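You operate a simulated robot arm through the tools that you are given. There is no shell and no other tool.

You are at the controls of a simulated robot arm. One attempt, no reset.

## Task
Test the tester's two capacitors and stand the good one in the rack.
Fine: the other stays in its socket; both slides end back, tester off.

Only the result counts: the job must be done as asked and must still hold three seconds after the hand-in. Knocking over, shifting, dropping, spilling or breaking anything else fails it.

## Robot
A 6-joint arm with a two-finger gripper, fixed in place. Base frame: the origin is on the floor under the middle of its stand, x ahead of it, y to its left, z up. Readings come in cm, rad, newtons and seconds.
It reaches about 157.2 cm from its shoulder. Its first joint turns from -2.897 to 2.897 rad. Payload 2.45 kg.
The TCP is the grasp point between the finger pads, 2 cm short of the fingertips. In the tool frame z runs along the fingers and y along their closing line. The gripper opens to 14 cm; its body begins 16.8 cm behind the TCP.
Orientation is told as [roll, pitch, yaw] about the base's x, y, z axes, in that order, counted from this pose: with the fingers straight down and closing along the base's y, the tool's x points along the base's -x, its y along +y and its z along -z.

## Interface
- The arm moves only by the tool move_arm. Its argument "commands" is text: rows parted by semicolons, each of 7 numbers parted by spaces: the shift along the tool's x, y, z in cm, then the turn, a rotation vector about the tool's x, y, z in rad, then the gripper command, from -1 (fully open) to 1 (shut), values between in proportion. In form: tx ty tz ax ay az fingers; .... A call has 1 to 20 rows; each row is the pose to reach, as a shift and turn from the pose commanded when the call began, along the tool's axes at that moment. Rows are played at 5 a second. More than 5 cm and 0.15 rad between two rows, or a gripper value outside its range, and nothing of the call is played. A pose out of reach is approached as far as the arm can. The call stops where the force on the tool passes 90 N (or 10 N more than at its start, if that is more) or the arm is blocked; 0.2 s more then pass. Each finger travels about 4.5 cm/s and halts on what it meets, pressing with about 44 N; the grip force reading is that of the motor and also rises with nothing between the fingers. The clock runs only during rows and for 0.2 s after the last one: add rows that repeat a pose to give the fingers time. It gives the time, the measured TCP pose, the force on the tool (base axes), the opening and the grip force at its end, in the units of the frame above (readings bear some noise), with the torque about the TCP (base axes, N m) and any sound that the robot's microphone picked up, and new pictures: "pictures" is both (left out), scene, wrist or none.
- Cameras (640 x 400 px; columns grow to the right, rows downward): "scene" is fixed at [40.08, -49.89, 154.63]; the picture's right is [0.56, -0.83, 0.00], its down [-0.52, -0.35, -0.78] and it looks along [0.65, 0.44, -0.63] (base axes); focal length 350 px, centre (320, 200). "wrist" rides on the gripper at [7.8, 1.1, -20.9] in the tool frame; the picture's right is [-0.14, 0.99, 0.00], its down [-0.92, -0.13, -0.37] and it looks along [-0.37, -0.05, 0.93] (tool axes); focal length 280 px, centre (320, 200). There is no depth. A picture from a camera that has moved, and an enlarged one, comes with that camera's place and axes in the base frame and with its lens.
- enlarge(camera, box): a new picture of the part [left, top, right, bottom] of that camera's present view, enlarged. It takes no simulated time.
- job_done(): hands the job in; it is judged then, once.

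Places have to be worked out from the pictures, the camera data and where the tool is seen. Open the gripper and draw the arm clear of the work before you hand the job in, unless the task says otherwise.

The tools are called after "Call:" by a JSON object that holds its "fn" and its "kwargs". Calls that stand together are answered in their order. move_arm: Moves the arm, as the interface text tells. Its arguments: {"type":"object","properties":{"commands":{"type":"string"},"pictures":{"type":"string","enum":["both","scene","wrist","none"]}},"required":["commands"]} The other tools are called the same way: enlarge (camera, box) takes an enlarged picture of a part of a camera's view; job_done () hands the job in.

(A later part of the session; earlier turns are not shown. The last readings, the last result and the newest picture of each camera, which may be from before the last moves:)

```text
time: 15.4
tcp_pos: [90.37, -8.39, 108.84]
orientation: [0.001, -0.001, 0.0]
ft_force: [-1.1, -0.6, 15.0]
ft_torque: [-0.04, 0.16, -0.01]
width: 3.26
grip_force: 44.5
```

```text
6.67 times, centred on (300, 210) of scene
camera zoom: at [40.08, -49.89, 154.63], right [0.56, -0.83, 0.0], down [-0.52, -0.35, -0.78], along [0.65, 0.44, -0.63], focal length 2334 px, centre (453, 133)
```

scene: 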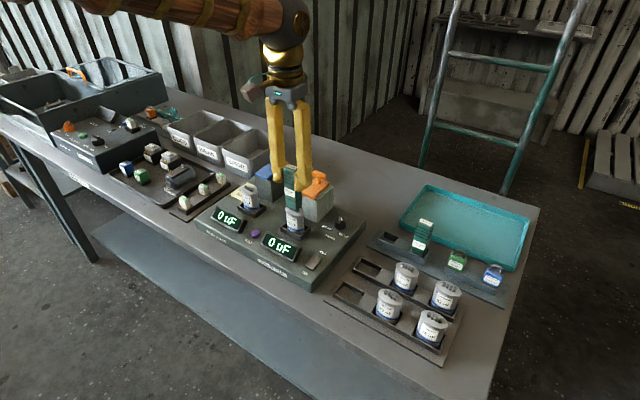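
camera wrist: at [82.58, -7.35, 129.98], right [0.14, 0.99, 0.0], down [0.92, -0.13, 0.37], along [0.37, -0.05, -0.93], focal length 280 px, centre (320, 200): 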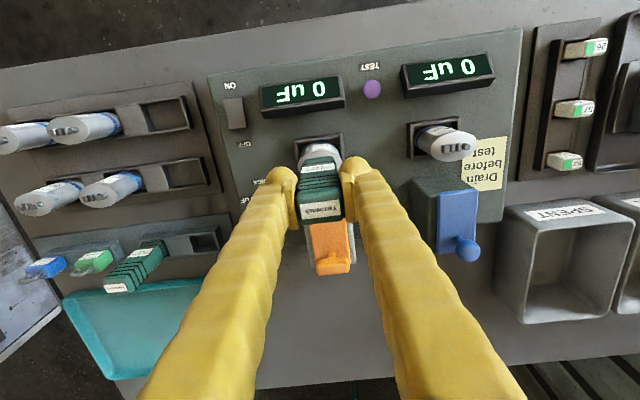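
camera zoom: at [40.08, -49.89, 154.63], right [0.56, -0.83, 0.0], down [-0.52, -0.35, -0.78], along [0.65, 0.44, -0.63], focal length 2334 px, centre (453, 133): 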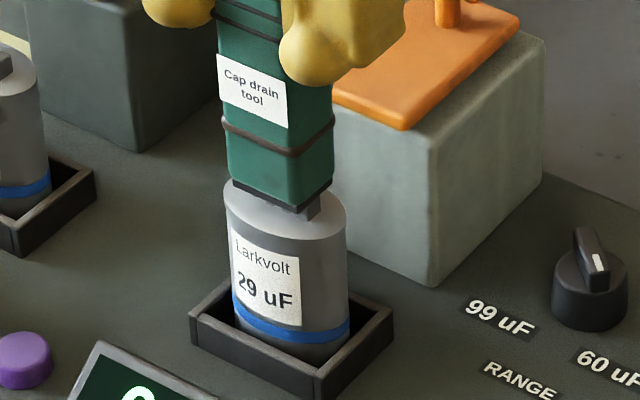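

Contact is made, 15 N straight up. I hold the pad on the terminals for a few seconds to drain the capacitor and listen.

Call:
{"fn": "move_arm", "kwargs": {"commands": "0 0 0 0 0 0 1; 0 0 0 0 0 0 1; 0 0 0 0 0 0 1; 0 0 0 0 0 0 1; 0 0 0 0 0 0 1; 0 0 0 0 0 0 1; 0 0 0 0 0 0 1; 0 0 0 0 0 0 1; 0 0 0 0 0 0 1; 0 0 0 0 0 0 1", "pictures": "both"}}

```text
time: 17.6
tcp_pos: [90.51, -8.37, 108.82]
orientation: [0.0, -0.003, 0.001]
ft_force: [0.5, -1.1, 26.2]
ft_torque: [-0.01, -0.06, 0.03]
width: 3.27
grip_force: 44.2
camera wrist: at [82.64, -7.33, 129.55], right [0.14, 0.99, 0.0], down [0.92, -0.13, 0.37], along [0.37, -0.05, -0.93], focal length 280 px, centre (320, 200)
```

scene: 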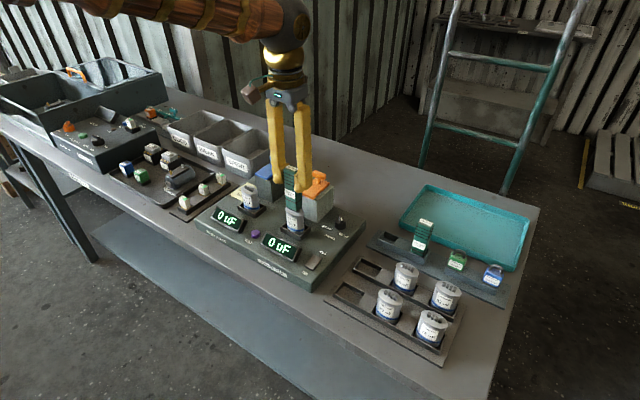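
wrist: 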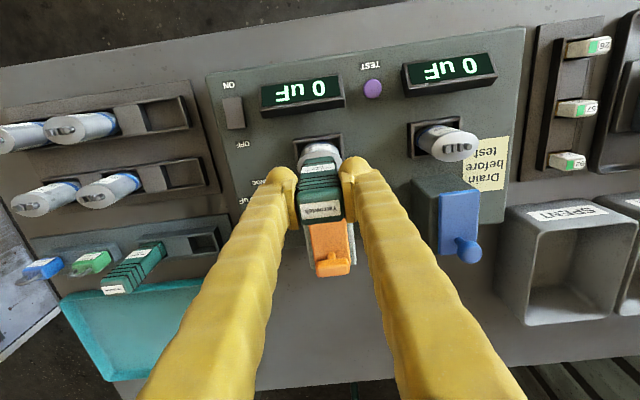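

No sound yet and the force is steady at 26 N. I'll enlarge the contact region to see whether the pad covers all the terminals.

Call:
{"fn": "enlarge", "kwargs": {"camera": "scene", "box": [282, 198, 312, 222]}}

Call:
{"fn": "enlarge", "kwargs": {"camera": "wrist", "box": [290, 125, 350, 180]}}

Call:
{"fn": "enlarge", "kwargs": {"camera": "wrist", "box": [400, 110, 490, 170]}}

```text
16.00 times, centred on (297, 210) of scene
camera zoom: at [40.08, -49.89, 154.63], right [0.56, -0.83, 0.0], down [-0.52, -0.35, -0.78], along [0.65, 0.44, -0.63], focal length 5600 px, centre (688, 40)
```

zoom: 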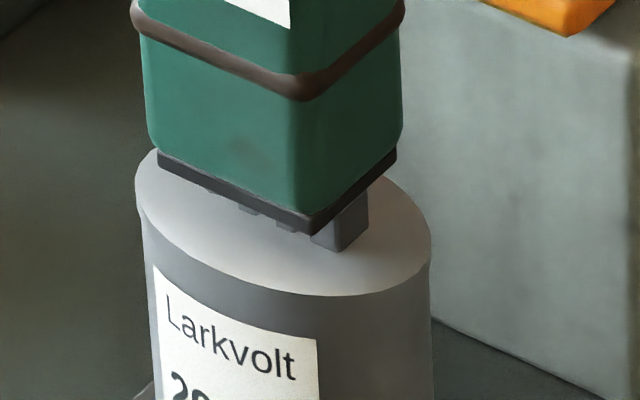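

```text
7.27 times, centred on (320, 152) of wrist
camera zoom: at [82.64, -7.33, 129.55], right [0.14, 0.99, 0.0], down [0.92, -0.13, 0.37], along [0.37, -0.05, -0.93], focal length 2039 px, centre (320, 546)
```

zoom: 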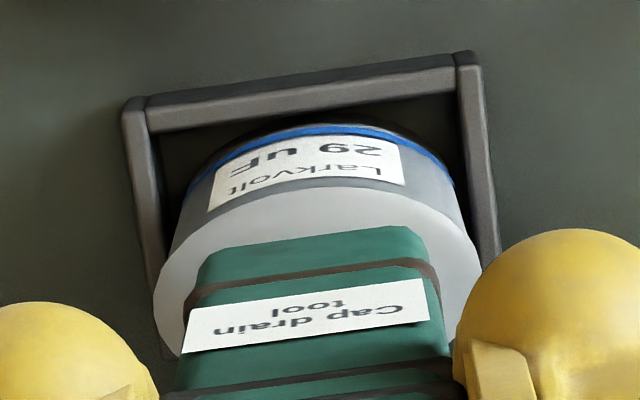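

```text
6.67 times, centred on (445, 140) of wrist
camera zoom: at [82.64, -7.33, 129.55], right [0.14, 0.99, 0.0], down [0.92, -0.13, 0.37], along [0.37, -0.05, -0.93], focal length 1869 px, centre (-513, 600)
```

zoom: 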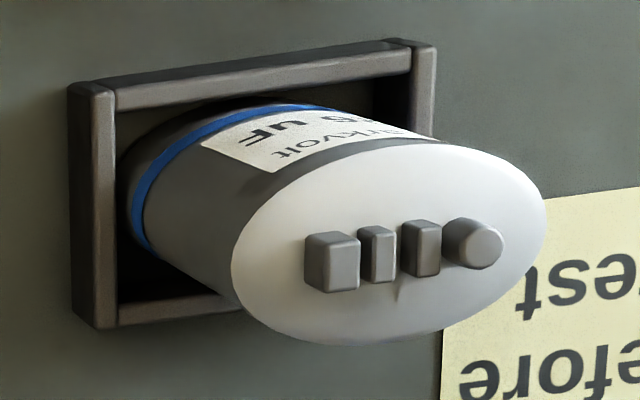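

The pad covers the terminals fully (centred in x, flush in y), so contact is right. I hold another few seconds to be sure that it is drained.

Call:
{"fn": "move_arm", "kwargs": {"commands": "0 0 0 0 0 0 1; 0 0 0 0 0 0 1; 0 0 0 0 0 0 1; 0 0 0 0 0 0 1; 0 0 0 0 0 0 1; 0 0 0 0 0 0 1; 0 0 0 0 0 0 1; 0 0 0 0 0 0 1; 0 0 0 0 0 0 1; 0 0 0 0 0 0 1; 0 0 0 0 0 0 1; 0 0 0 0 0 0 1; 0 0 0 0 0 0 1; 0 0 0 0 0 0 1; 0 0 0 0 0 0 1; 0 0 0 0 0 0 1; 0 0 0 0 0 0 1; 0 0 0 0 0 0 1", "pictures": "none"}}

```text
time: 21.4
tcp_pos: [90.4, -8.37, 108.58]
orientation: [0.0, 0.0, 0.0]
ft_force: [0.0, -0.4, 14.9]
ft_torque: [0.03, -0.02, 0.01]
width: 3.24
grip_force: 43.7
```

Force stays at 15 N, no sound; the hold totals over 6 s. Now I lift the tool and carry it 14.65 cm along +y to the 26 uF capacitor.

Call:
{"fn": "move_arm", "kwargs": {"commands": "0 0 -2 0 0 0 1; 0 0 -4 0 0 0 1; 0 4 -4 0 0 0 1; 0 8 -4 0 0 0 1; 0 12 -4 0 0 0 1; 0 14.65 -4 0 0 0 1; 0 14.65 -4 0 0 0 1; 0 14.65 -2.4 0 0 0 1; 0 14.65 -2.4 0 0 0 1"}}

Call:
{"fn": "enlarge", "kwargs": {"camera": "scene", "box": [220, 150, 290, 220]}}

Call:
{"fn": "enlarge", "kwargs": {"camera": "wrist", "box": [260, 100, 380, 220]}}

```text
time: 23.4
tcp_pos: [90.45, 6.26, 111.11]
orientation: [-0.001, 0.0, -0.001]
ft_force: [0.5, -0.1, -1.2]
ft_torque: [-0.01, -0.02, -0.01]
width: 3.25
grip_force: 44.3
camera wrist: at [82.72, 7.27, 131.93], right [0.14, 0.99, 0.0], down [0.92, -0.13, 0.37], along [0.37, -0.05, -0.93], focal length 280 px, centre (320, 200)
```

scene: 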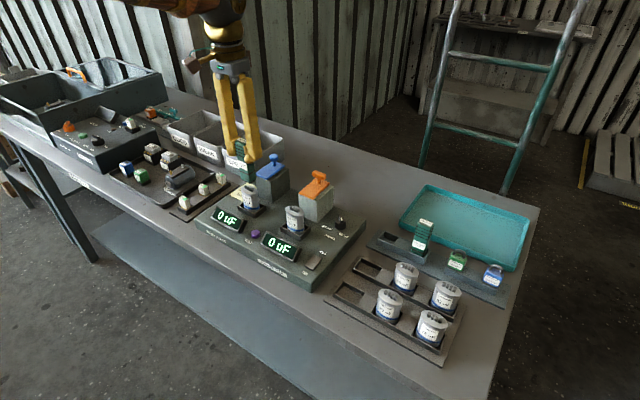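
wrist: 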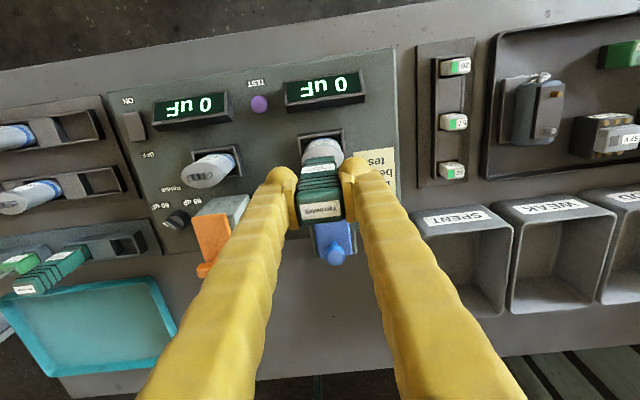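

```text
5.71 times, centred on (255, 185) of scene
camera zoom: at [40.08, -49.89, 154.63], right [0.56, -0.83, 0.0], down [-0.52, -0.35, -0.78], along [0.65, 0.44, -0.63], focal length 2000 px, centre (691, 286)
```

zoom: 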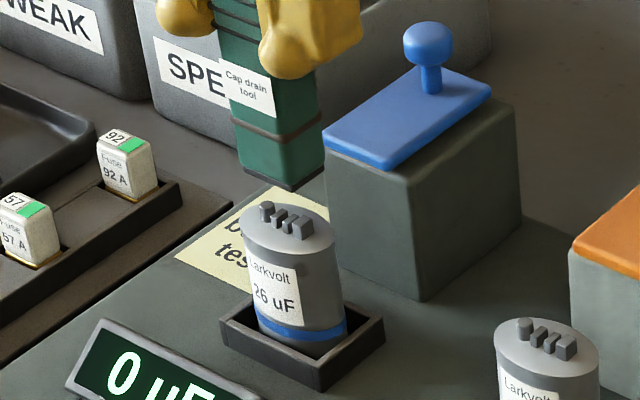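

```text
3.33 times, centred on (320, 160) of wrist
camera zoom: at [82.72, 7.27, 131.93], right [0.14, 0.99, 0.0], down [0.92, -0.13, 0.37], along [0.37, -0.05, -0.93], focal length 935 px, centre (320, 333)
```

zoom: 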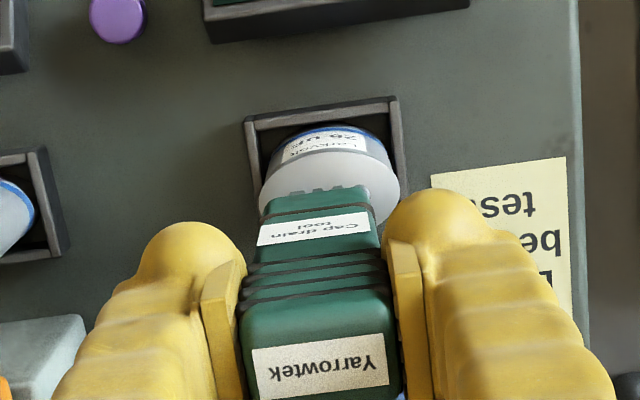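

The 26 uF capacitor's top shows ~0.35 cm further +y than the tool, so I correct that and lower to just above its terminals.

Call:
{"fn": "move_arm", "kwargs": {"commands": "0 0.35 0 0 0 0 1; 0 0.35 1 0 0 0 1; 0 0.35 1.9 0 0 0 1; 0 0.35 1.9 0 0 0 1", "pictures": "none"}}

Call:
{"fn": "enlarge", "kwargs": {"camera": "scene", "box": [235, 175, 265, 199]}}

Call:
{"fn": "enlarge", "kwargs": {"camera": "wrist", "box": [260, 100, 380, 220]}}

```text
time: 24.4
tcp_pos: [90.33, 6.65, 109.29]
orientation: [-0.001, 0.001, -0.001]
ft_force: [0.6, -0.6, -0.7]
ft_torque: [0.0, -0.01, 0.0]
width: 3.27
grip_force: 43.7
```

```text
16.00 times, centred on (250, 187) of scene
camera zoom: at [40.08, -49.89, 154.63], right [0.56, -0.83, 0.0], down [-0.52, -0.35, -0.78], along [0.65, 0.44, -0.63], focal length 5600 px, centre (1440, 408)
```

zoom: 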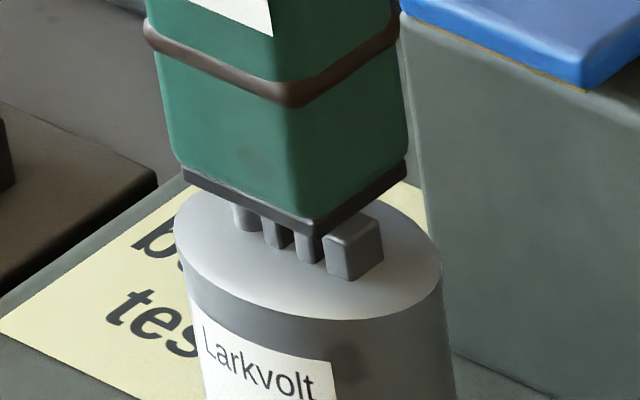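

```text
3.33 times, centred on (320, 160) of wrist
camera zoom: at [82.65, 7.64, 129.99], right [0.14, 0.99, 0.0], down [0.92, -0.13, 0.37], along [0.37, -0.05, -0.93], focal length 935 px, centre (320, 333)
```

zoom: 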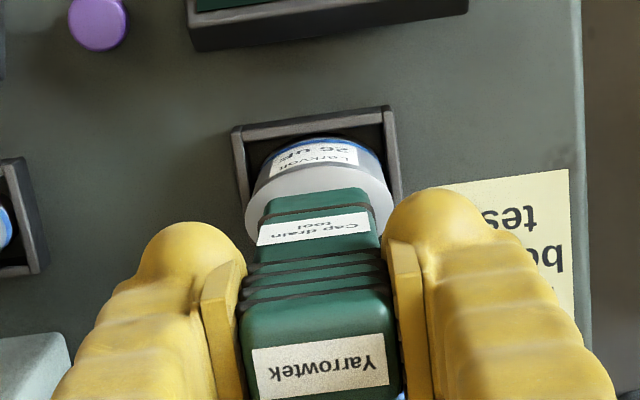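

The pad is close above the terminals; the end block pokes out ~0.15 cm on the -y side, so I shift -0.12 cm and lower on until contact.

Call:
{"fn": "move_arm", "kwargs": {"commands": "0 -0.12 0 0 0 0 1; 0 -0.12 0.2 0 0 0 1; 0 -0.12 0.4 0 0 0 1; 0 -0.12 0.6 0 0 0 1; 0 -0.12 0.6 0 0 0 1", "pictures": "none"}}

Call:
{"fn": "enlarge", "kwargs": {"camera": "scene", "box": [235, 175, 265, 199]}}

```text
time: 25.6
tcp_pos: [90.36, 6.5, 108.66]
orientation: [-0.001, -0.003, 0.001]
ft_force: [0.4, 0.4, 14.0]
ft_torque: [0.08, -0.12, 0.02]
width: 3.26
grip_force: 43.8
```

```text
16.00 times, centred on (250, 187) of scene
camera zoom: at [40.08, -49.89, 154.63], right [0.56, -0.83, 0.0], down [-0.52, -0.35, -0.78], along [0.65, 0.44, -0.63], focal length 5600 px, centre (1440, 408)
```

zoom: 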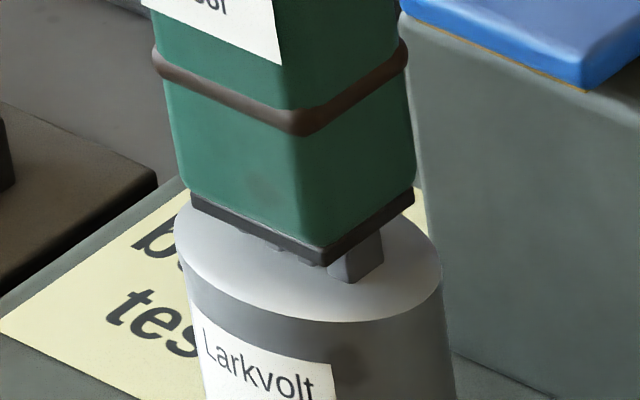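

Contact at 14 N with the pad over all the terminals. I hold for about 6 s.

Call:
{"fn": "move_arm", "kwargs": {"commands": "0 0 0 0 0 0 1; 0 0 0 0 0 0 1; 0 0 0 0 0 0 1; 0 0 0 0 0 0 1; 0 0 0 0 0 0 1; 0 0 0 0 0 0 1; 0 0 0 0 0 0 1; 0 0 0 0 0 0 1; 0 0 0 0 0 0 1; 0 0 0 0 0 0 1; 0 0 0 0 0 0 1; 0 0 0 0 0 0 1; 0 0 0 0 0 0 1; 0 0 0 0 0 0 1; 0 0 0 0 0 0 1; 0 0 0 0 0 0 1; 0 0 0 0 0 0 1; 0 0 0 0 0 0 1; 0 0 0 0 0 0 1; 0 0 0 0 0 0 1", "pictures": "none"}}

Call:
{"fn": "move_arm", "kwargs": {"commands": "0 0 0 0 0 0 1; 0 0 0 0 0 0 1; 0 0 0 0 0 0 1; 0 0 0 0 0 0 1; 0 0 0 0 0 0 1; 0 0 0 0 0 0 1; 0 0 0 0 0 0 1; 0 0 0 0 0 0 1; 0 0 0 0 0 0 1; 0 0 0 0 0 0 1", "pictures": "scene"}}

```text
time: 29.8
tcp_pos: [90.42, 6.39, 108.58]
orientation: [0.001, -0.002, -0.001]
ft_force: [-0.3, -0.8, 25.4]
ft_torque: [0.01, -0.08, 0.01]
width: 3.26
grip_force: 44.3
```

```text
time: 32.0
tcp_pos: [90.32, 6.38, 108.55]
orientation: [0.0, 0.0, 0.0]
ft_force: [-0.3, 0.8, 14.7]
ft_torque: [-0.02, 0.04, 0.01]
width: 3.24
grip_force: 43.9
```

scene: 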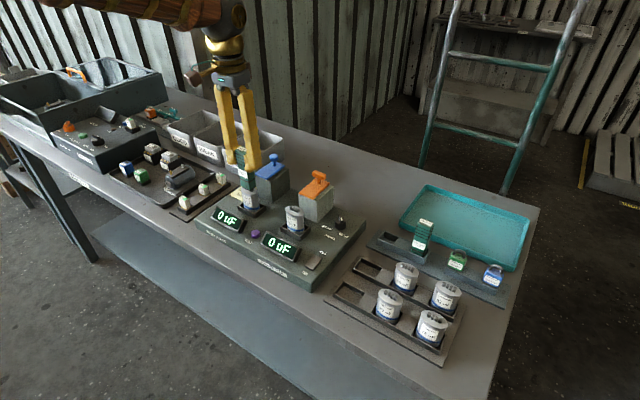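

Held for 6 s with steady contact. Now I lift and return the drain tool to above its empty slot, retracing the commanded offsets exactly.

Call:
{"fn": "move_arm", "kwargs": {"commands": "0 0 -3 0 0 0 1; 0 0 -7 0 0 0 1; 0 -4.5 -7 0 0 0 1; 0 -9 -7 0 0 0 1; 0 -13.5 -7 0 0 0 1; 0 -18 -7 0 0 0 1; 0 -22.5 -7 0 0 0 1; 0 -27 -7 0 0 0 1; 0 -31.5 -7 0 0 0 1; 0 -35.18 -7 0 0 0 1; -4.2 -35.18 -7 0 0 0 1; -8.4 -35.18 -7 0 0 0 1; -12.3 -35.18 -7 0 0 0 1; -12.3 -35.18 -4 0 0 0 1; -12.3 -35.18 0 0 0 0 1; -12.3 -35.18 4 0 0 0 1; -12.3 -35.18 4 0 0 0 1"}}

Call:
{"fn": "enlarge", "kwargs": {"camera": "scene", "box": [360, 180, 440, 260]}}

Call:
{"fn": "enlarge", "kwargs": {"camera": "wrist", "box": [240, 110, 400, 250]}}

```text
time: 35.6
tcp_pos: [102.83, -28.71, 104.36]
orientation: [0.0, 0.0, 0.003]
ft_force: [-0.2, -0.9, -0.3]
ft_torque: [-0.01, 0.01, 0.01]
width: 3.26
grip_force: 44.0
camera wrist: at [95.02, -27.64, 125.36], right [0.14, 0.99, 0.0], down [0.92, -0.13, 0.37], along [0.37, -0.05, -0.93], focal length 280 px, centre (320, 200)
```

scene: 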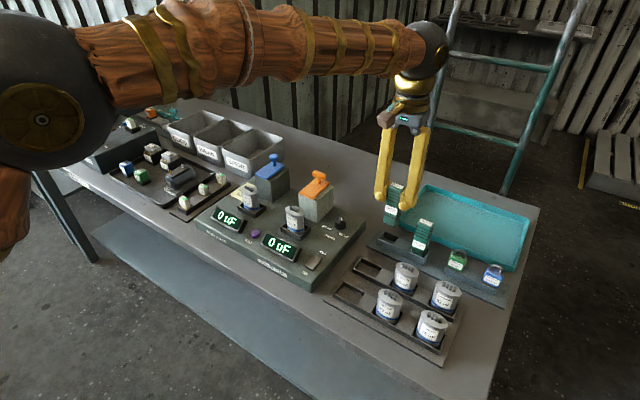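
wrist: 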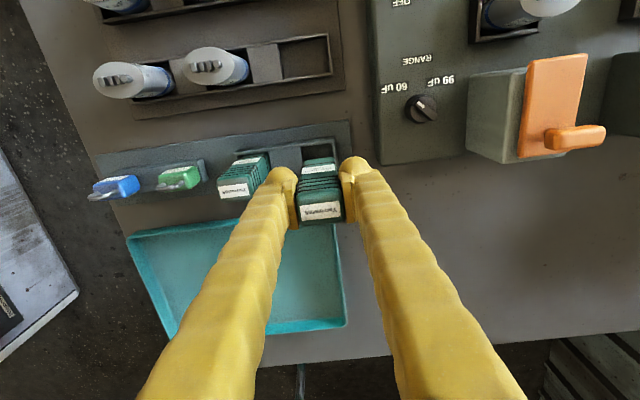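

```text
5.00 times, centred on (400, 220) of scene
camera zoom: at [40.08, -49.89, 154.63], right [0.56, -0.83, 0.0], down [-0.52, -0.35, -0.78], along [0.65, 0.44, -0.63], focal length 1750 px, centre (-80, 100)
```

zoom: 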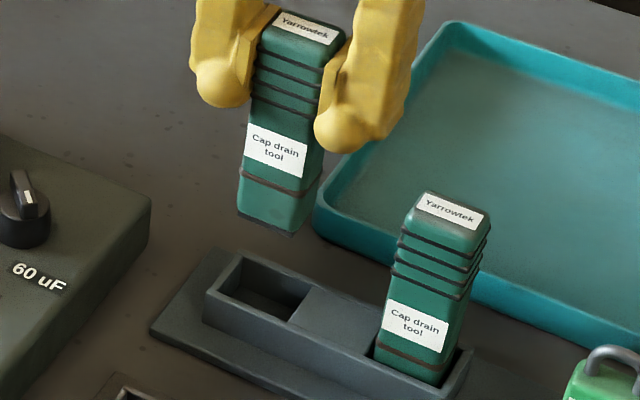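

```text
2.86 times, centred on (320, 180) of wrist
camera zoom: at [95.02, -27.64, 125.36], right [0.14, 0.99, 0.0], down [0.92, -0.13, 0.37], along [0.37, -0.05, -0.93], focal length 801 px, centre (320, 257)
```

zoom: 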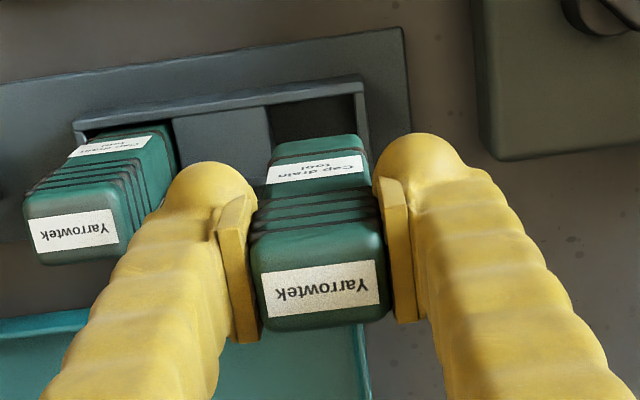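

The tool hangs above its slot. Readings scatter by ~0.1 cm, so I descend to just above the rim and re-check.

Call:
{"fn": "move_arm", "kwargs": {"commands": "0 0 1.5 0 0 0 1; 0 0 3 0 0 0 1; 0 0 3 0 0 0 1; 0 0 3 0 0 0 1", "pictures": "wrist"}}

Call:
{"fn": "enlarge", "kwargs": {"camera": "scene", "box": [370, 200, 420, 260]}}

Call:
{"fn": "enlarge", "kwargs": {"camera": "wrist", "box": [280, 120, 370, 190]}}

```text
time: 36.6
tcp_pos: [102.81, -28.63, 101.55]
orientation: [0.0, -0.001, -0.001]
ft_force: [0.6, -0.3, -2.0]
ft_torque: [-0.03, -0.02, 0.01]
width: 3.23
grip_force: 43.5
camera wrist: at [95.02, -27.67, 122.4], right [0.14, 0.99, 0.0], down [0.92, -0.13, 0.37], along [0.37, -0.05, -0.93], focal length 280 px, centre (320, 200)
```

wrist: 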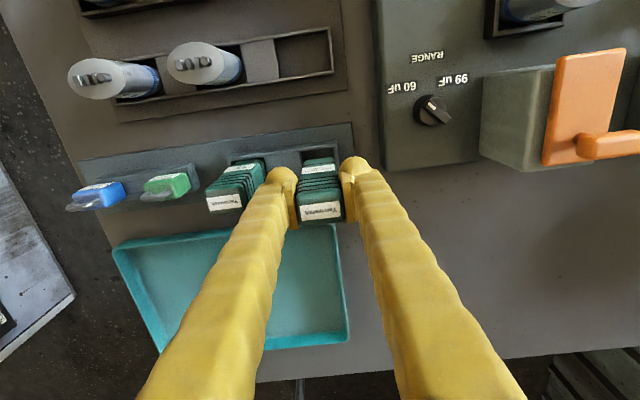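

```text
6.67 times, centred on (395, 230) of scene
camera zoom: at [40.08, -49.89, 154.63], right [0.56, -0.83, 0.0], down [-0.52, -0.35, -0.78], along [0.65, 0.44, -0.63], focal length 2334 px, centre (-180, 0)
```

zoom: 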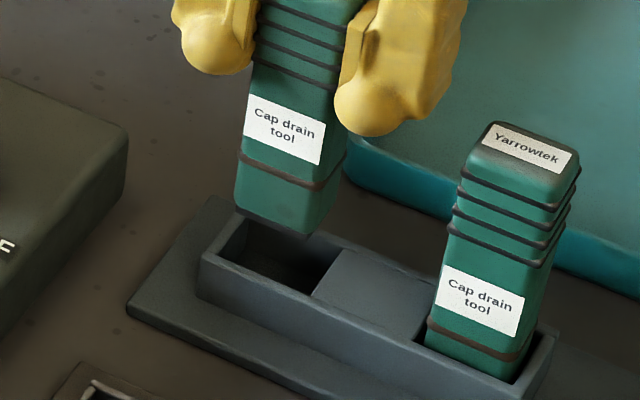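

```text
5.71 times, centred on (325, 155) of wrist
camera zoom: at [95.02, -27.67, 122.4], right [0.14, 0.99, 0.0], down [0.92, -0.13, 0.37], along [0.37, -0.05, -0.93], focal length 1602 px, centre (291, 457)
```

zoom: 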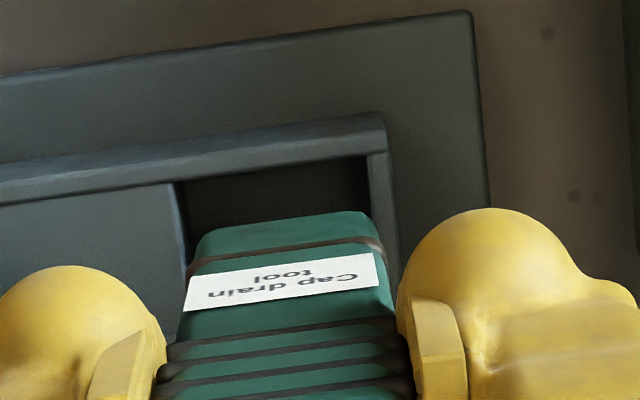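

The camera pose reads (95.02,-27.67) against (94.92,-27.81) at the pick, so I correct by -0.1 in x and -0.14 in y, then lower into the slot.

Call:
{"fn": "move_arm", "kwargs": {"commands": "0.1 -0.14 0 0 0 0 1; 0.1 -0.14 0 0 0 0 1; 0.1 -0.14 1 0 0 0 1; 0.1 -0.14 2 0 0 0 1; 0.1 -0.14 2 0 0 0 1", "pictures": "wrist"}}

Call:
{"fn": "enlarge", "kwargs": {"camera": "scene", "box": [370, 200, 420, 260]}}

```text
time: 37.8
tcp_pos: [102.56, -28.74, 99.5]
orientation: [-0.002, -0.002, 0.001]
ft_force: [-0.1, 0.4, -1.0]
ft_torque: [0.01, 0.0, 0.0]
width: 3.26
grip_force: 44.0
camera wrist: at [94.89, -27.73, 120.43], right [0.14, 0.99, 0.0], down [0.92, -0.13, 0.37], along [0.37, -0.05, -0.93], focal length 280 px, centre (320, 200)
```

wrist: 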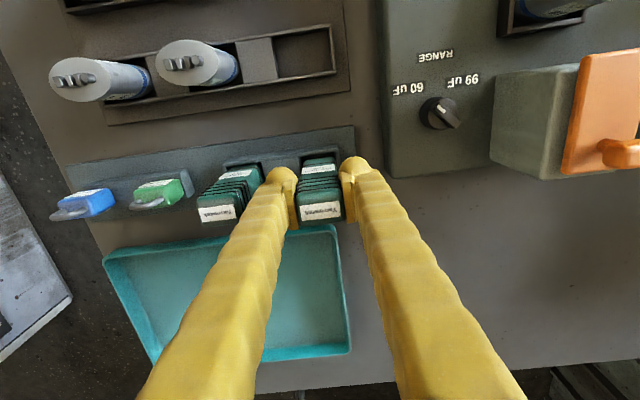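

```text
6.67 times, centred on (395, 230) of scene
camera zoom: at [40.08, -49.89, 154.63], right [0.56, -0.83, 0.0], down [-0.52, -0.35, -0.78], along [0.65, 0.44, -0.63], focal length 2334 px, centre (-180, 0)
```

zoom: 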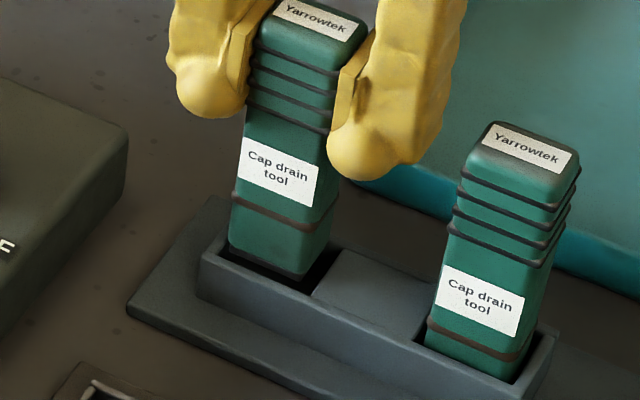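

The pad is entering the slot with gaps like its neighbour's. I continue down gently the last ~1.8 cm.

Call:
{"fn": "move_arm", "kwargs": {"commands": "-0.02 -0.06 0.5 0 0 0 1; -0.02 -0.06 1 0 0 0 1; -0.02 -0.06 1.4 0 0 0 1; -0.02 -0.06 1.4 0 0 0 1", "pictures": "none"}}

Call:
{"fn": "enlarge", "kwargs": {"camera": "scene", "box": [370, 200, 420, 260]}}

```text
time: 38.8
tcp_pos: [102.71, -28.97, 98.21]
orientation: [0.0, 0.001, 0.0]
ft_force: [-0.7, -0.1, -0.6]
ft_torque: [0.05, -0.02, -0.02]
width: 3.26
grip_force: 44.0
```

```text
6.67 times, centred on (395, 230) of scene
camera zoom: at [40.08, -49.89, 154.63], right [0.56, -0.83, 0.0], down [-0.52, -0.35, -0.78], along [0.65, 0.44, -0.63], focal length 2334 px, centre (-180, 0)
```

zoom: 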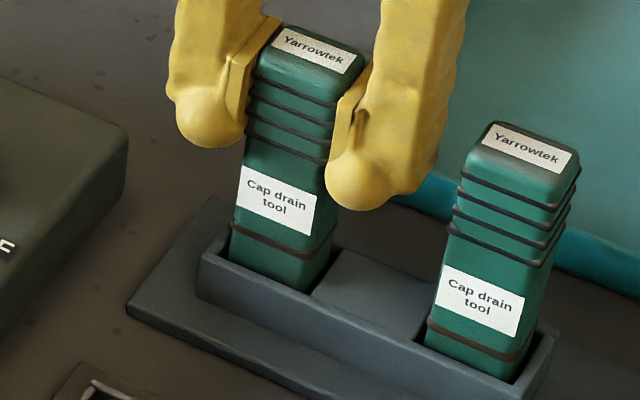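

The tool is well in the slot, brown band a few millimetres above the rim. I keep lowering until it seats.

Call:
{"fn": "move_arm", "kwargs": {"commands": "0 0 0.2 0 0 0 1; 0 0 0.4 0 0 0 1; 0 0 0.4 0 0 0 1", "pictures": "none"}}

Call:
{"fn": "enlarge", "kwargs": {"camera": "scene", "box": [370, 200, 420, 260]}}

```text
time: 39.6
tcp_pos: [102.72, -28.98, 97.71]
orientation: [0.001, 0.0, 0.001]
ft_force: [-0.3, -0.1, -1.1]
ft_torque: [0.0, 0.0, -0.02]
width: 3.27
grip_force: 43.8
```

```text
6.67 times, centred on (395, 230) of scene
camera zoom: at [40.08, -49.89, 154.63], right [0.56, -0.83, 0.0], down [-0.52, -0.35, -0.78], along [0.65, 0.44, -0.63], focal length 2334 px, centre (-180, 0)
```

zoom: 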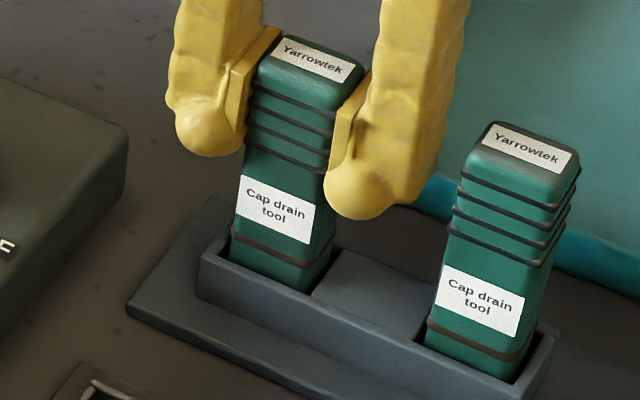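

Not seated yet (no upward force; the tool slid up a little in the grip while pressed). I lower a little more.

Call:
{"fn": "move_arm", "kwargs": {"commands": "0 0 0.1 0 0 0 1; 0 0 0.2 0 0 0 1; 0 0 0.3 0 0 0 1; 0 0 0.3 0 0 0 1", "pictures": "none"}}

Call:
{"fn": "enlarge", "kwargs": {"camera": "scene", "box": [370, 200, 420, 260]}}

```text
time: 40.6
tcp_pos: [102.74, -28.97, 97.7]
orientation: [-0.001, -0.002, 0.0]
ft_force: [4.0, -4.6, 19.2]
ft_torque: [-0.19, -0.26, 0.01]
width: 3.27
grip_force: 43.8
```

```text
6.67 times, centred on (395, 230) of scene
camera zoom: at [40.08, -49.89, 154.63], right [0.56, -0.83, 0.0], down [-0.52, -0.35, -0.78], along [0.65, 0.44, -0.63], focal length 2334 px, centre (-180, 0)
```

zoom: 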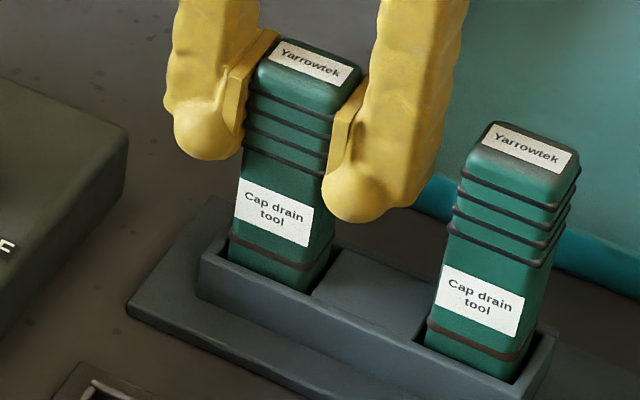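

The tool's top label is back at its original image position and the stand takes 19 N, so it is seated. I open the fingers to 5.2 cm and lift clear.

Call:
{"fn": "move_arm", "kwargs": {"commands": "0 0 -0.1 0 0 0 0.6; 0 0 -0.1 0 0 0 0.4; 0 0 -0.1 0 0 0 0.27; 0 0 -0.1 0 0 0 0.27; 0 0 -0.1 0 0 0 0.27; 0 0 -3 0 0 0 0.27; 0 0 -7 0 0 0 0.27; 0 0 -11 0 0 0 0.27; 0 0 -15 0 0 0 0.27; 0 0 -15 0 0 0 0.27"}}

Call:
{"fn": "enlarge", "kwargs": {"camera": "scene", "box": [370, 200, 420, 260]}}

```text
time: 42.8
tcp_pos: [102.51, -29.0, 112.35]
orientation: [0.0, 0.001, -0.001]
ft_force: [0.4, 0.5, 0.0]
ft_torque: [0.01, 0.03, 0.03]
width: 5.11
grip_force: 0.1
camera wrist: at [94.76, -27.96, 133.21], right [0.14, 0.99, 0.0], down [0.92, -0.13, 0.37], along [0.37, -0.05, -0.93], focal length 280 px, centre (320, 200)
```

scene: 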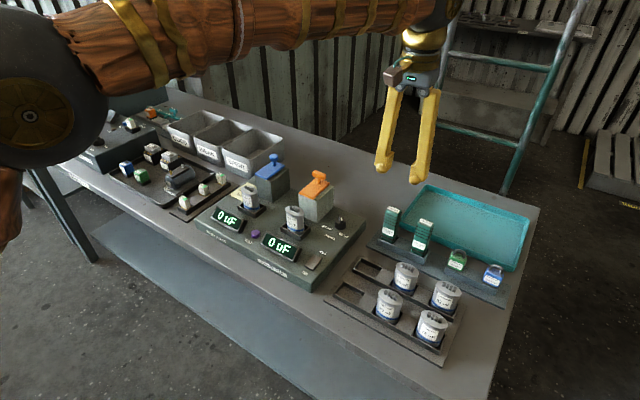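
wrist: 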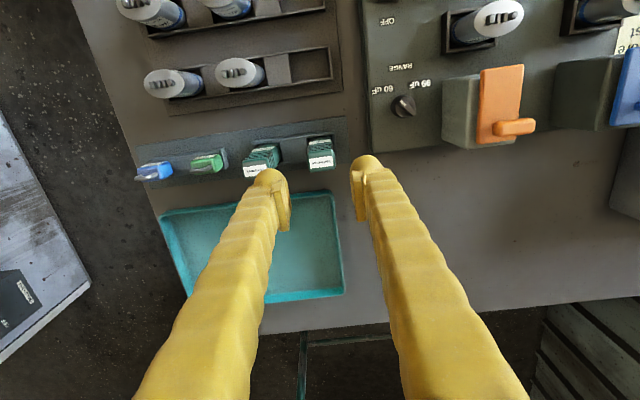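

```text
6.67 times, centred on (395, 230) of scene
camera zoom: at [40.08, -49.89, 154.63], right [0.56, -0.83, 0.0], down [-0.52, -0.35, -0.78], along [0.65, 0.44, -0.63], focal length 2334 px, centre (-180, 0)
```

zoom: 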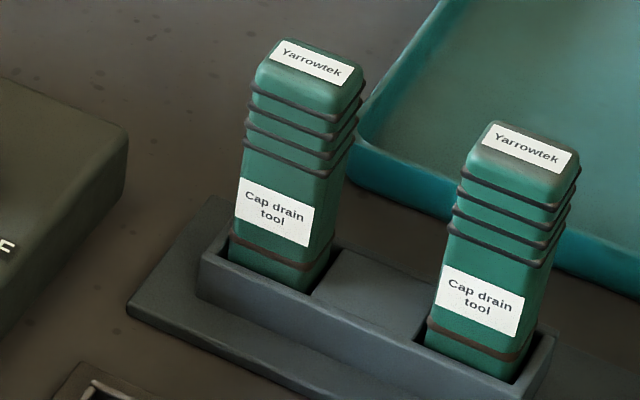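

The drain tool is back exactly as it was. Next are the slides: I judge the blue knob at about (101.1,6.65,103.6), so I hover above it to refine.

Call:
{"fn": "move_arm", "kwargs": {"commands": "0.5 4.5 0 0 0 0 0.27; 1 9 0 0 0 0 0.27; 1.4 13.5 0 0 0 0 0.27; 1.4 18 0 0 0 0 0.27; 1.4 22.5 0 0 0 0 0.27; 1.4 27 0 0 0 0 0.27; 1.4 31.5 0 0 0 0 0.27; 1.4 35.6 0 0 0 0 0.27; 1.4 35.6 1.5 0 0 0 0.27; 1.4 35.6 1.5 0 0 0 0.27"}}

Call:
{"fn": "enlarge", "kwargs": {"camera": "wrist", "box": [240, 90, 400, 250]}}

Call:
{"fn": "enlarge", "kwargs": {"camera": "scene", "box": [220, 110, 350, 220]}}

```text
time: 45.0
tcp_pos: [101.37, 6.65, 110.85]
orientation: [-0.001, -0.001, 0.0]
ft_force: [-0.5, 0.3, -0.8]
ft_torque: [0.05, 0.0, 0.0]
width: 5.09
grip_force: 0.0
camera wrist: at [93.5, 7.74, 131.7], right [0.14, 0.99, 0.0], down [0.92, -0.13, 0.37], along [0.37, -0.05, -0.93], focal length 280 px, centre (320, 200)
```

scene: 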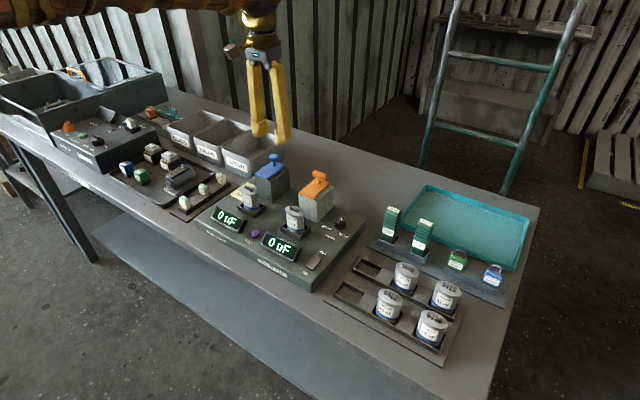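
wrist: 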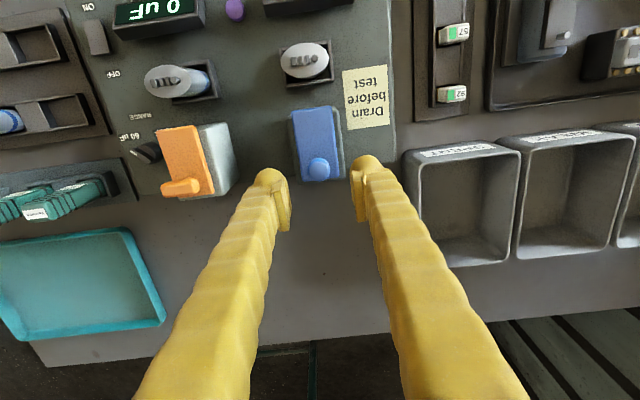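

```text
2.50 times, centred on (320, 170) of wrist
camera zoom: at [93.5, 7.74, 131.7], right [0.14, 0.99, 0.0], down [0.92, -0.13, 0.37], along [0.37, -0.05, -0.93], focal length 701 px, centre (320, 275)
```

zoom: 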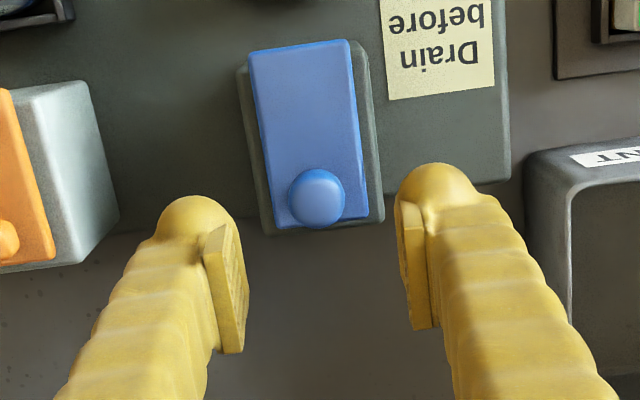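

```text
3.64 times, centred on (285, 165) of scene
camera zoom: at [40.08, -49.89, 154.63], right [0.56, -0.83, 0.0], down [-0.52, -0.35, -0.78], along [0.65, 0.44, -0.63], focal length 1273 px, centre (447, 327)
```

zoom: 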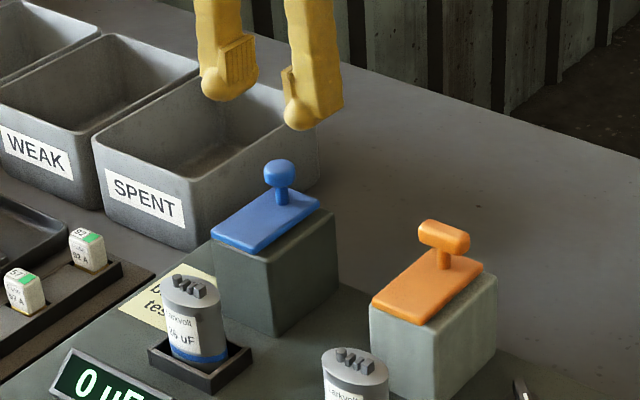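

The ball knob triangulates to (101.1,6.6,104). I lower the open fingers around it.

Call:
{"fn": "move_arm", "kwargs": {"commands": "0.25 -0.05 2.5 0 0 0 0.27; 0.25 -0.05 5 0 0 0 0.27; 0.25 -0.05 6.8 0 0 0 0.27; 0.25 -0.05 6.8 0 0 0 0.27"}}

Call:
{"fn": "enlarge", "kwargs": {"camera": "scene", "box": [230, 120, 310, 210]}}

Call:
{"fn": "enlarge", "kwargs": {"camera": "wrist", "box": [240, 110, 400, 250]}}

```text
time: 46.0
tcp_pos: [101.0, 6.57, 103.98]
orientation: [0.001, -0.001, 0.0]
ft_force: [-0.6, -0.3, 0.8]
ft_torque: [-0.03, 0.0, 0.02]
width: 5.12
grip_force: 0.1
camera wrist: at [93.3, 7.65, 124.9], right [0.14, 0.99, 0.0], down [0.92, -0.13, 0.37], along [0.37, -0.05, -0.93], focal length 280 px, centre (320, 200)
```

scene: 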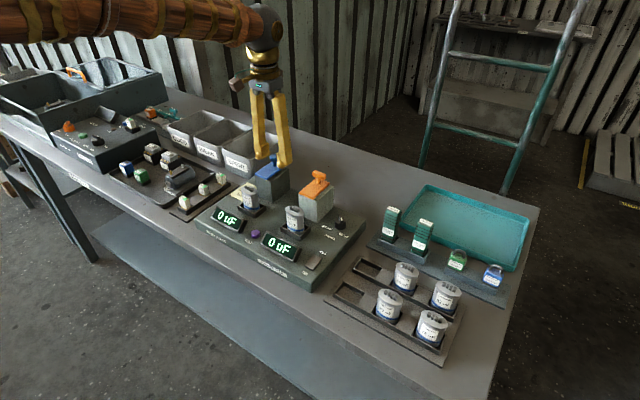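
wrist: 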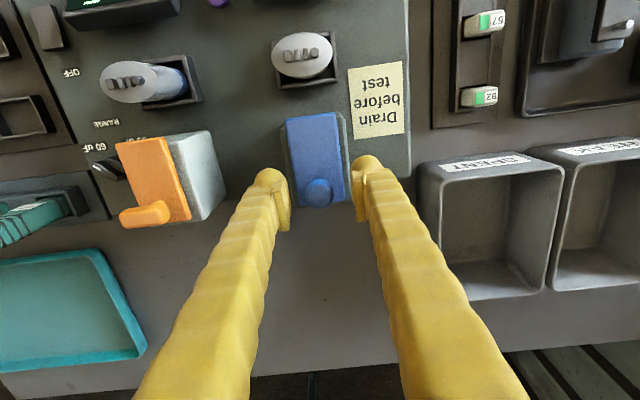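

```text
4.44 times, centred on (270, 165) of scene
camera zoom: at [40.08, -49.89, 154.63], right [0.56, -0.83, 0.0], down [-0.52, -0.35, -0.78], along [0.65, 0.44, -0.63], focal length 1556 px, centre (542, 356)
```

zoom: 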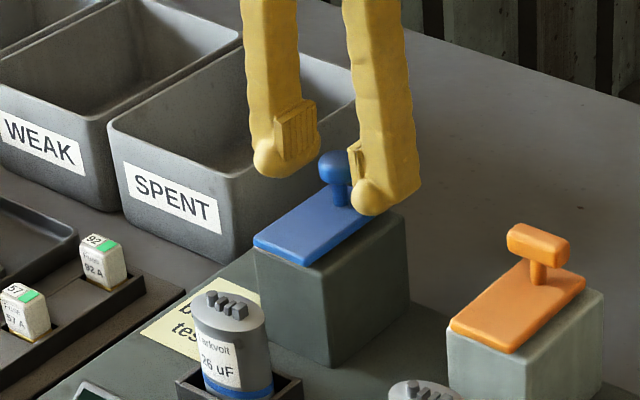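

```text
2.86 times, centred on (320, 180) of wrist
camera zoom: at [93.3, 7.65, 124.9], right [0.14, 0.99, 0.0], down [0.92, -0.13, 0.37], along [0.37, -0.05, -0.93], focal length 801 px, centre (320, 257)
```

zoom: 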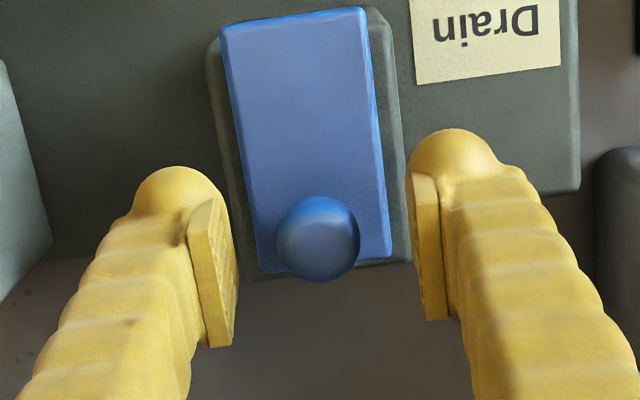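

The ball sits right at the grasp point. I close on it, then slide it 3 cm toward the capacitor and watch the force.

Call:
{"fn": "move_arm", "kwargs": {"commands": "0 0 0 0 0 0 0.5; 0 0 0 0 0 0 0.8; 0 0 0 0 0 0 1; 0 0 0 0 0 0 1; 0 0 0 0 0 0 1; 0.7 0 0 0 0 0 1; 1.4 0 0 0 0 0 1; 2.1 0 0 0 0 0 1; 3 0 0 0 0 0 1; 3 0 0 0 0 0 1"}}

Call:
{"fn": "enlarge", "kwargs": {"camera": "scene", "box": [230, 120, 310, 210]}}

```text
time: 48.2
tcp_pos: [97.8, 6.42, 104.02]
orientation: [0.0, 0.0, -0.002]
ft_force: [-0.4, -21.0, -15.6]
ft_torque: [-0.18, 0.2, -0.04]
width: 2.24
grip_force: 45.2
camera wrist: at [90.21, 7.61, 124.91], right [0.14, 0.99, 0.0], down [0.92, -0.13, 0.37], along [0.36, -0.05, -0.93], focal length 280 px, centre (320, 200)
```

scene: 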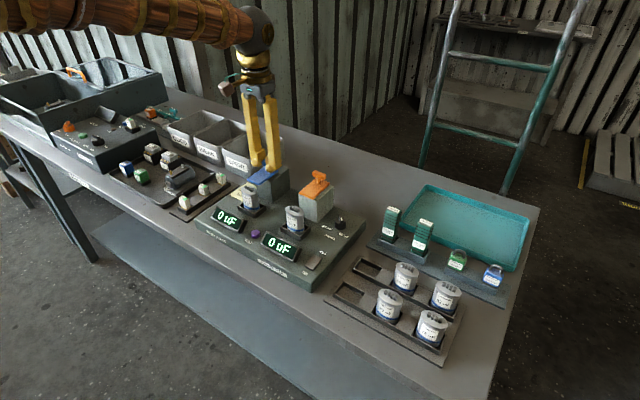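
wrist: 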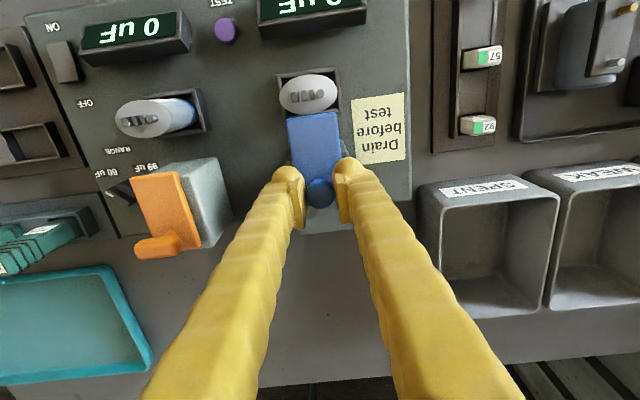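

```text
4.44 times, centred on (270, 165) of scene
camera zoom: at [40.08, -49.89, 154.63], right [0.56, -0.83, 0.0], down [-0.52, -0.35, -0.78], along [0.65, 0.44, -0.63], focal length 1556 px, centre (542, 356)
```

zoom: 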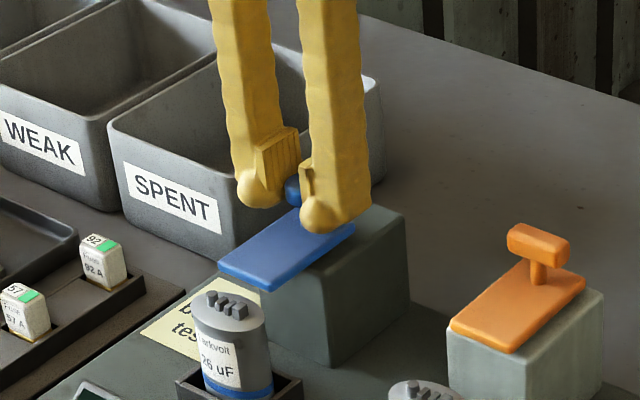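

The slide follows the grip with no x-resistance; a 21 N side force means I'm ~0.1 cm off in y, so I ease that and keep sliding in small steps.

Call:
{"fn": "move_arm", "kwargs": {"commands": "0 -0.12 0.08 0 0 0 1; 0.5 -0.12 0.08 0 0 0 1; 1.0 -0.12 0.08 0 0 0 1; 1.5 -0.12 0.08 0 0 0 1; 1.5 -0.12 0.08 0 0 0 1"}}

Call:
{"fn": "enlarge", "kwargs": {"camera": "scene", "box": [220, 130, 300, 220]}}

```text
time: 49.4
tcp_pos: [96.48, 6.56, 104.01]
orientation: [0.0, -0.002, -0.001]
ft_force: [0.5, 0.3, -2.0]
ft_torque: [-0.03, -0.16, 0.03]
width: 2.26
grip_force: 45.2
camera wrist: at [88.7, 7.58, 124.91], right [0.14, 0.99, 0.0], down [0.92, -0.13, 0.37], along [0.37, -0.05, -0.93], focal length 280 px, centre (320, 200)
```

scene: 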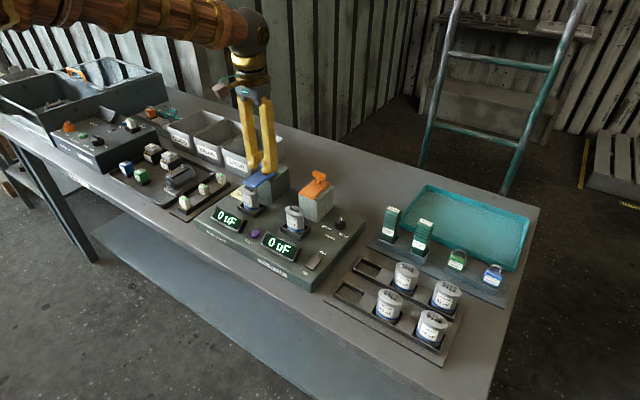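
wrist: 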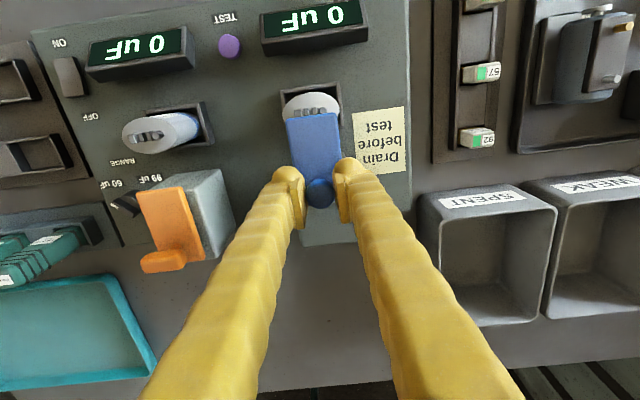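

```text
4.44 times, centred on (260, 175) of scene
camera zoom: at [40.08, -49.89, 154.63], right [0.56, -0.83, 0.0], down [-0.52, -0.35, -0.78], along [0.65, 0.44, -0.63], focal length 1556 px, centre (587, 311)
```

zoom: 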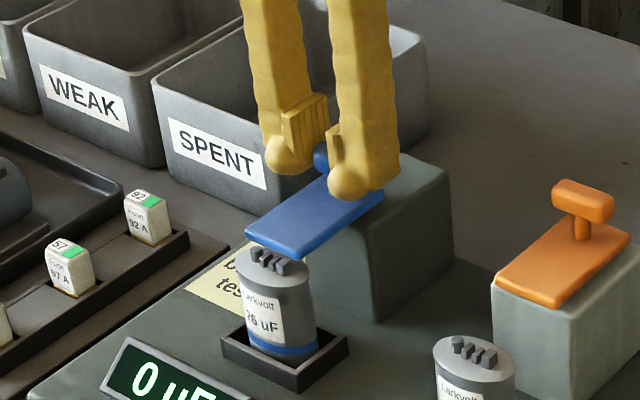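

Forces are near zero now and the plate's front edge is reaching the terminals. I continue in small steps until it stops or clicks.

Call:
{"fn": "move_arm", "kwargs": {"commands": "0.3 0 0 0 0 0 1; 0.6 0 0 0 0 0 1; 0.9 0 0 0 0 0 1; 1.2 0 0 0 0 0 1; 1.5 0 0 0 0 0 1; 1.5 0 0 0 0 0 1"}}

Call:
{"fn": "enlarge", "kwargs": {"camera": "scene", "box": [220, 130, 300, 220]}}

```text
time: 50.8
tcp_pos: [95.03, 6.56, 104.11]
orientation: [0.0, 0.0, 0.001]
ft_force: [36.2, 13.7, 0.6]
ft_torque: [0.15, -0.48, -0.02]
width: 2.27
grip_force: 45.8
camera wrist: at [87.27, 7.58, 124.97], right [0.14, 0.99, 0.0], down [0.92, -0.13, 0.37], along [0.37, -0.05, -0.93], focal length 280 px, centre (320, 200)
```

scene: 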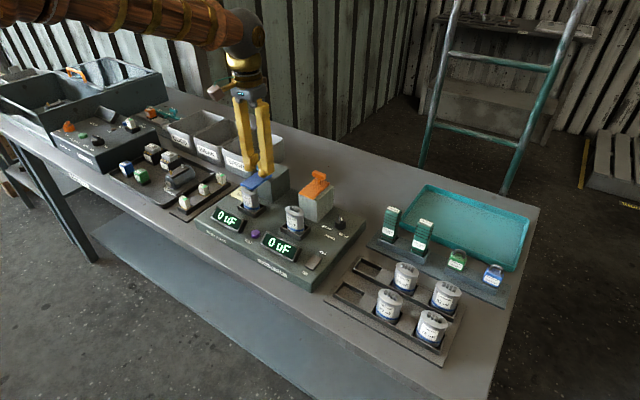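
wrist: 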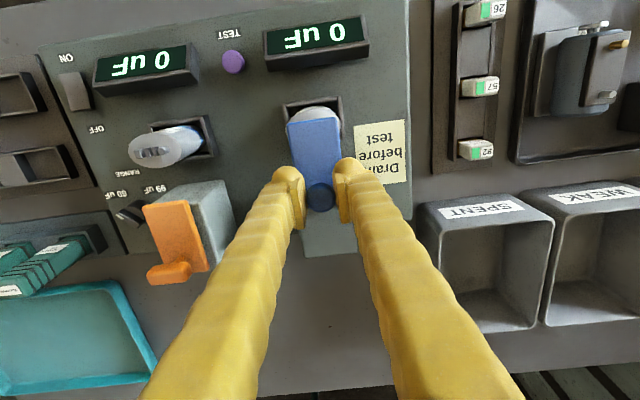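

```text
4.44 times, centred on (260, 175) of scene
camera zoom: at [40.08, -49.89, 154.63], right [0.56, -0.83, 0.0], down [-0.52, -0.35, -0.78], along [0.65, 0.44, -0.63], focal length 1556 px, centre (587, 311)
```

zoom: 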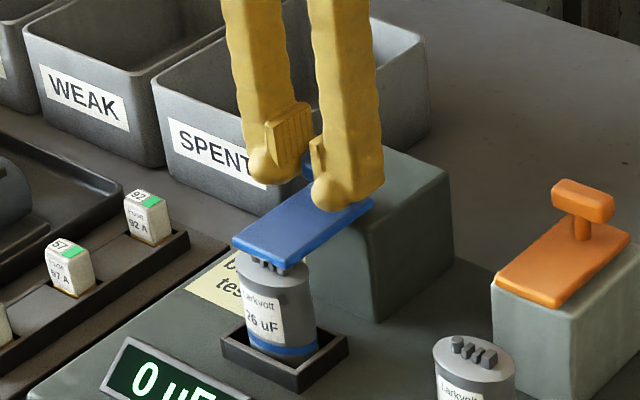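

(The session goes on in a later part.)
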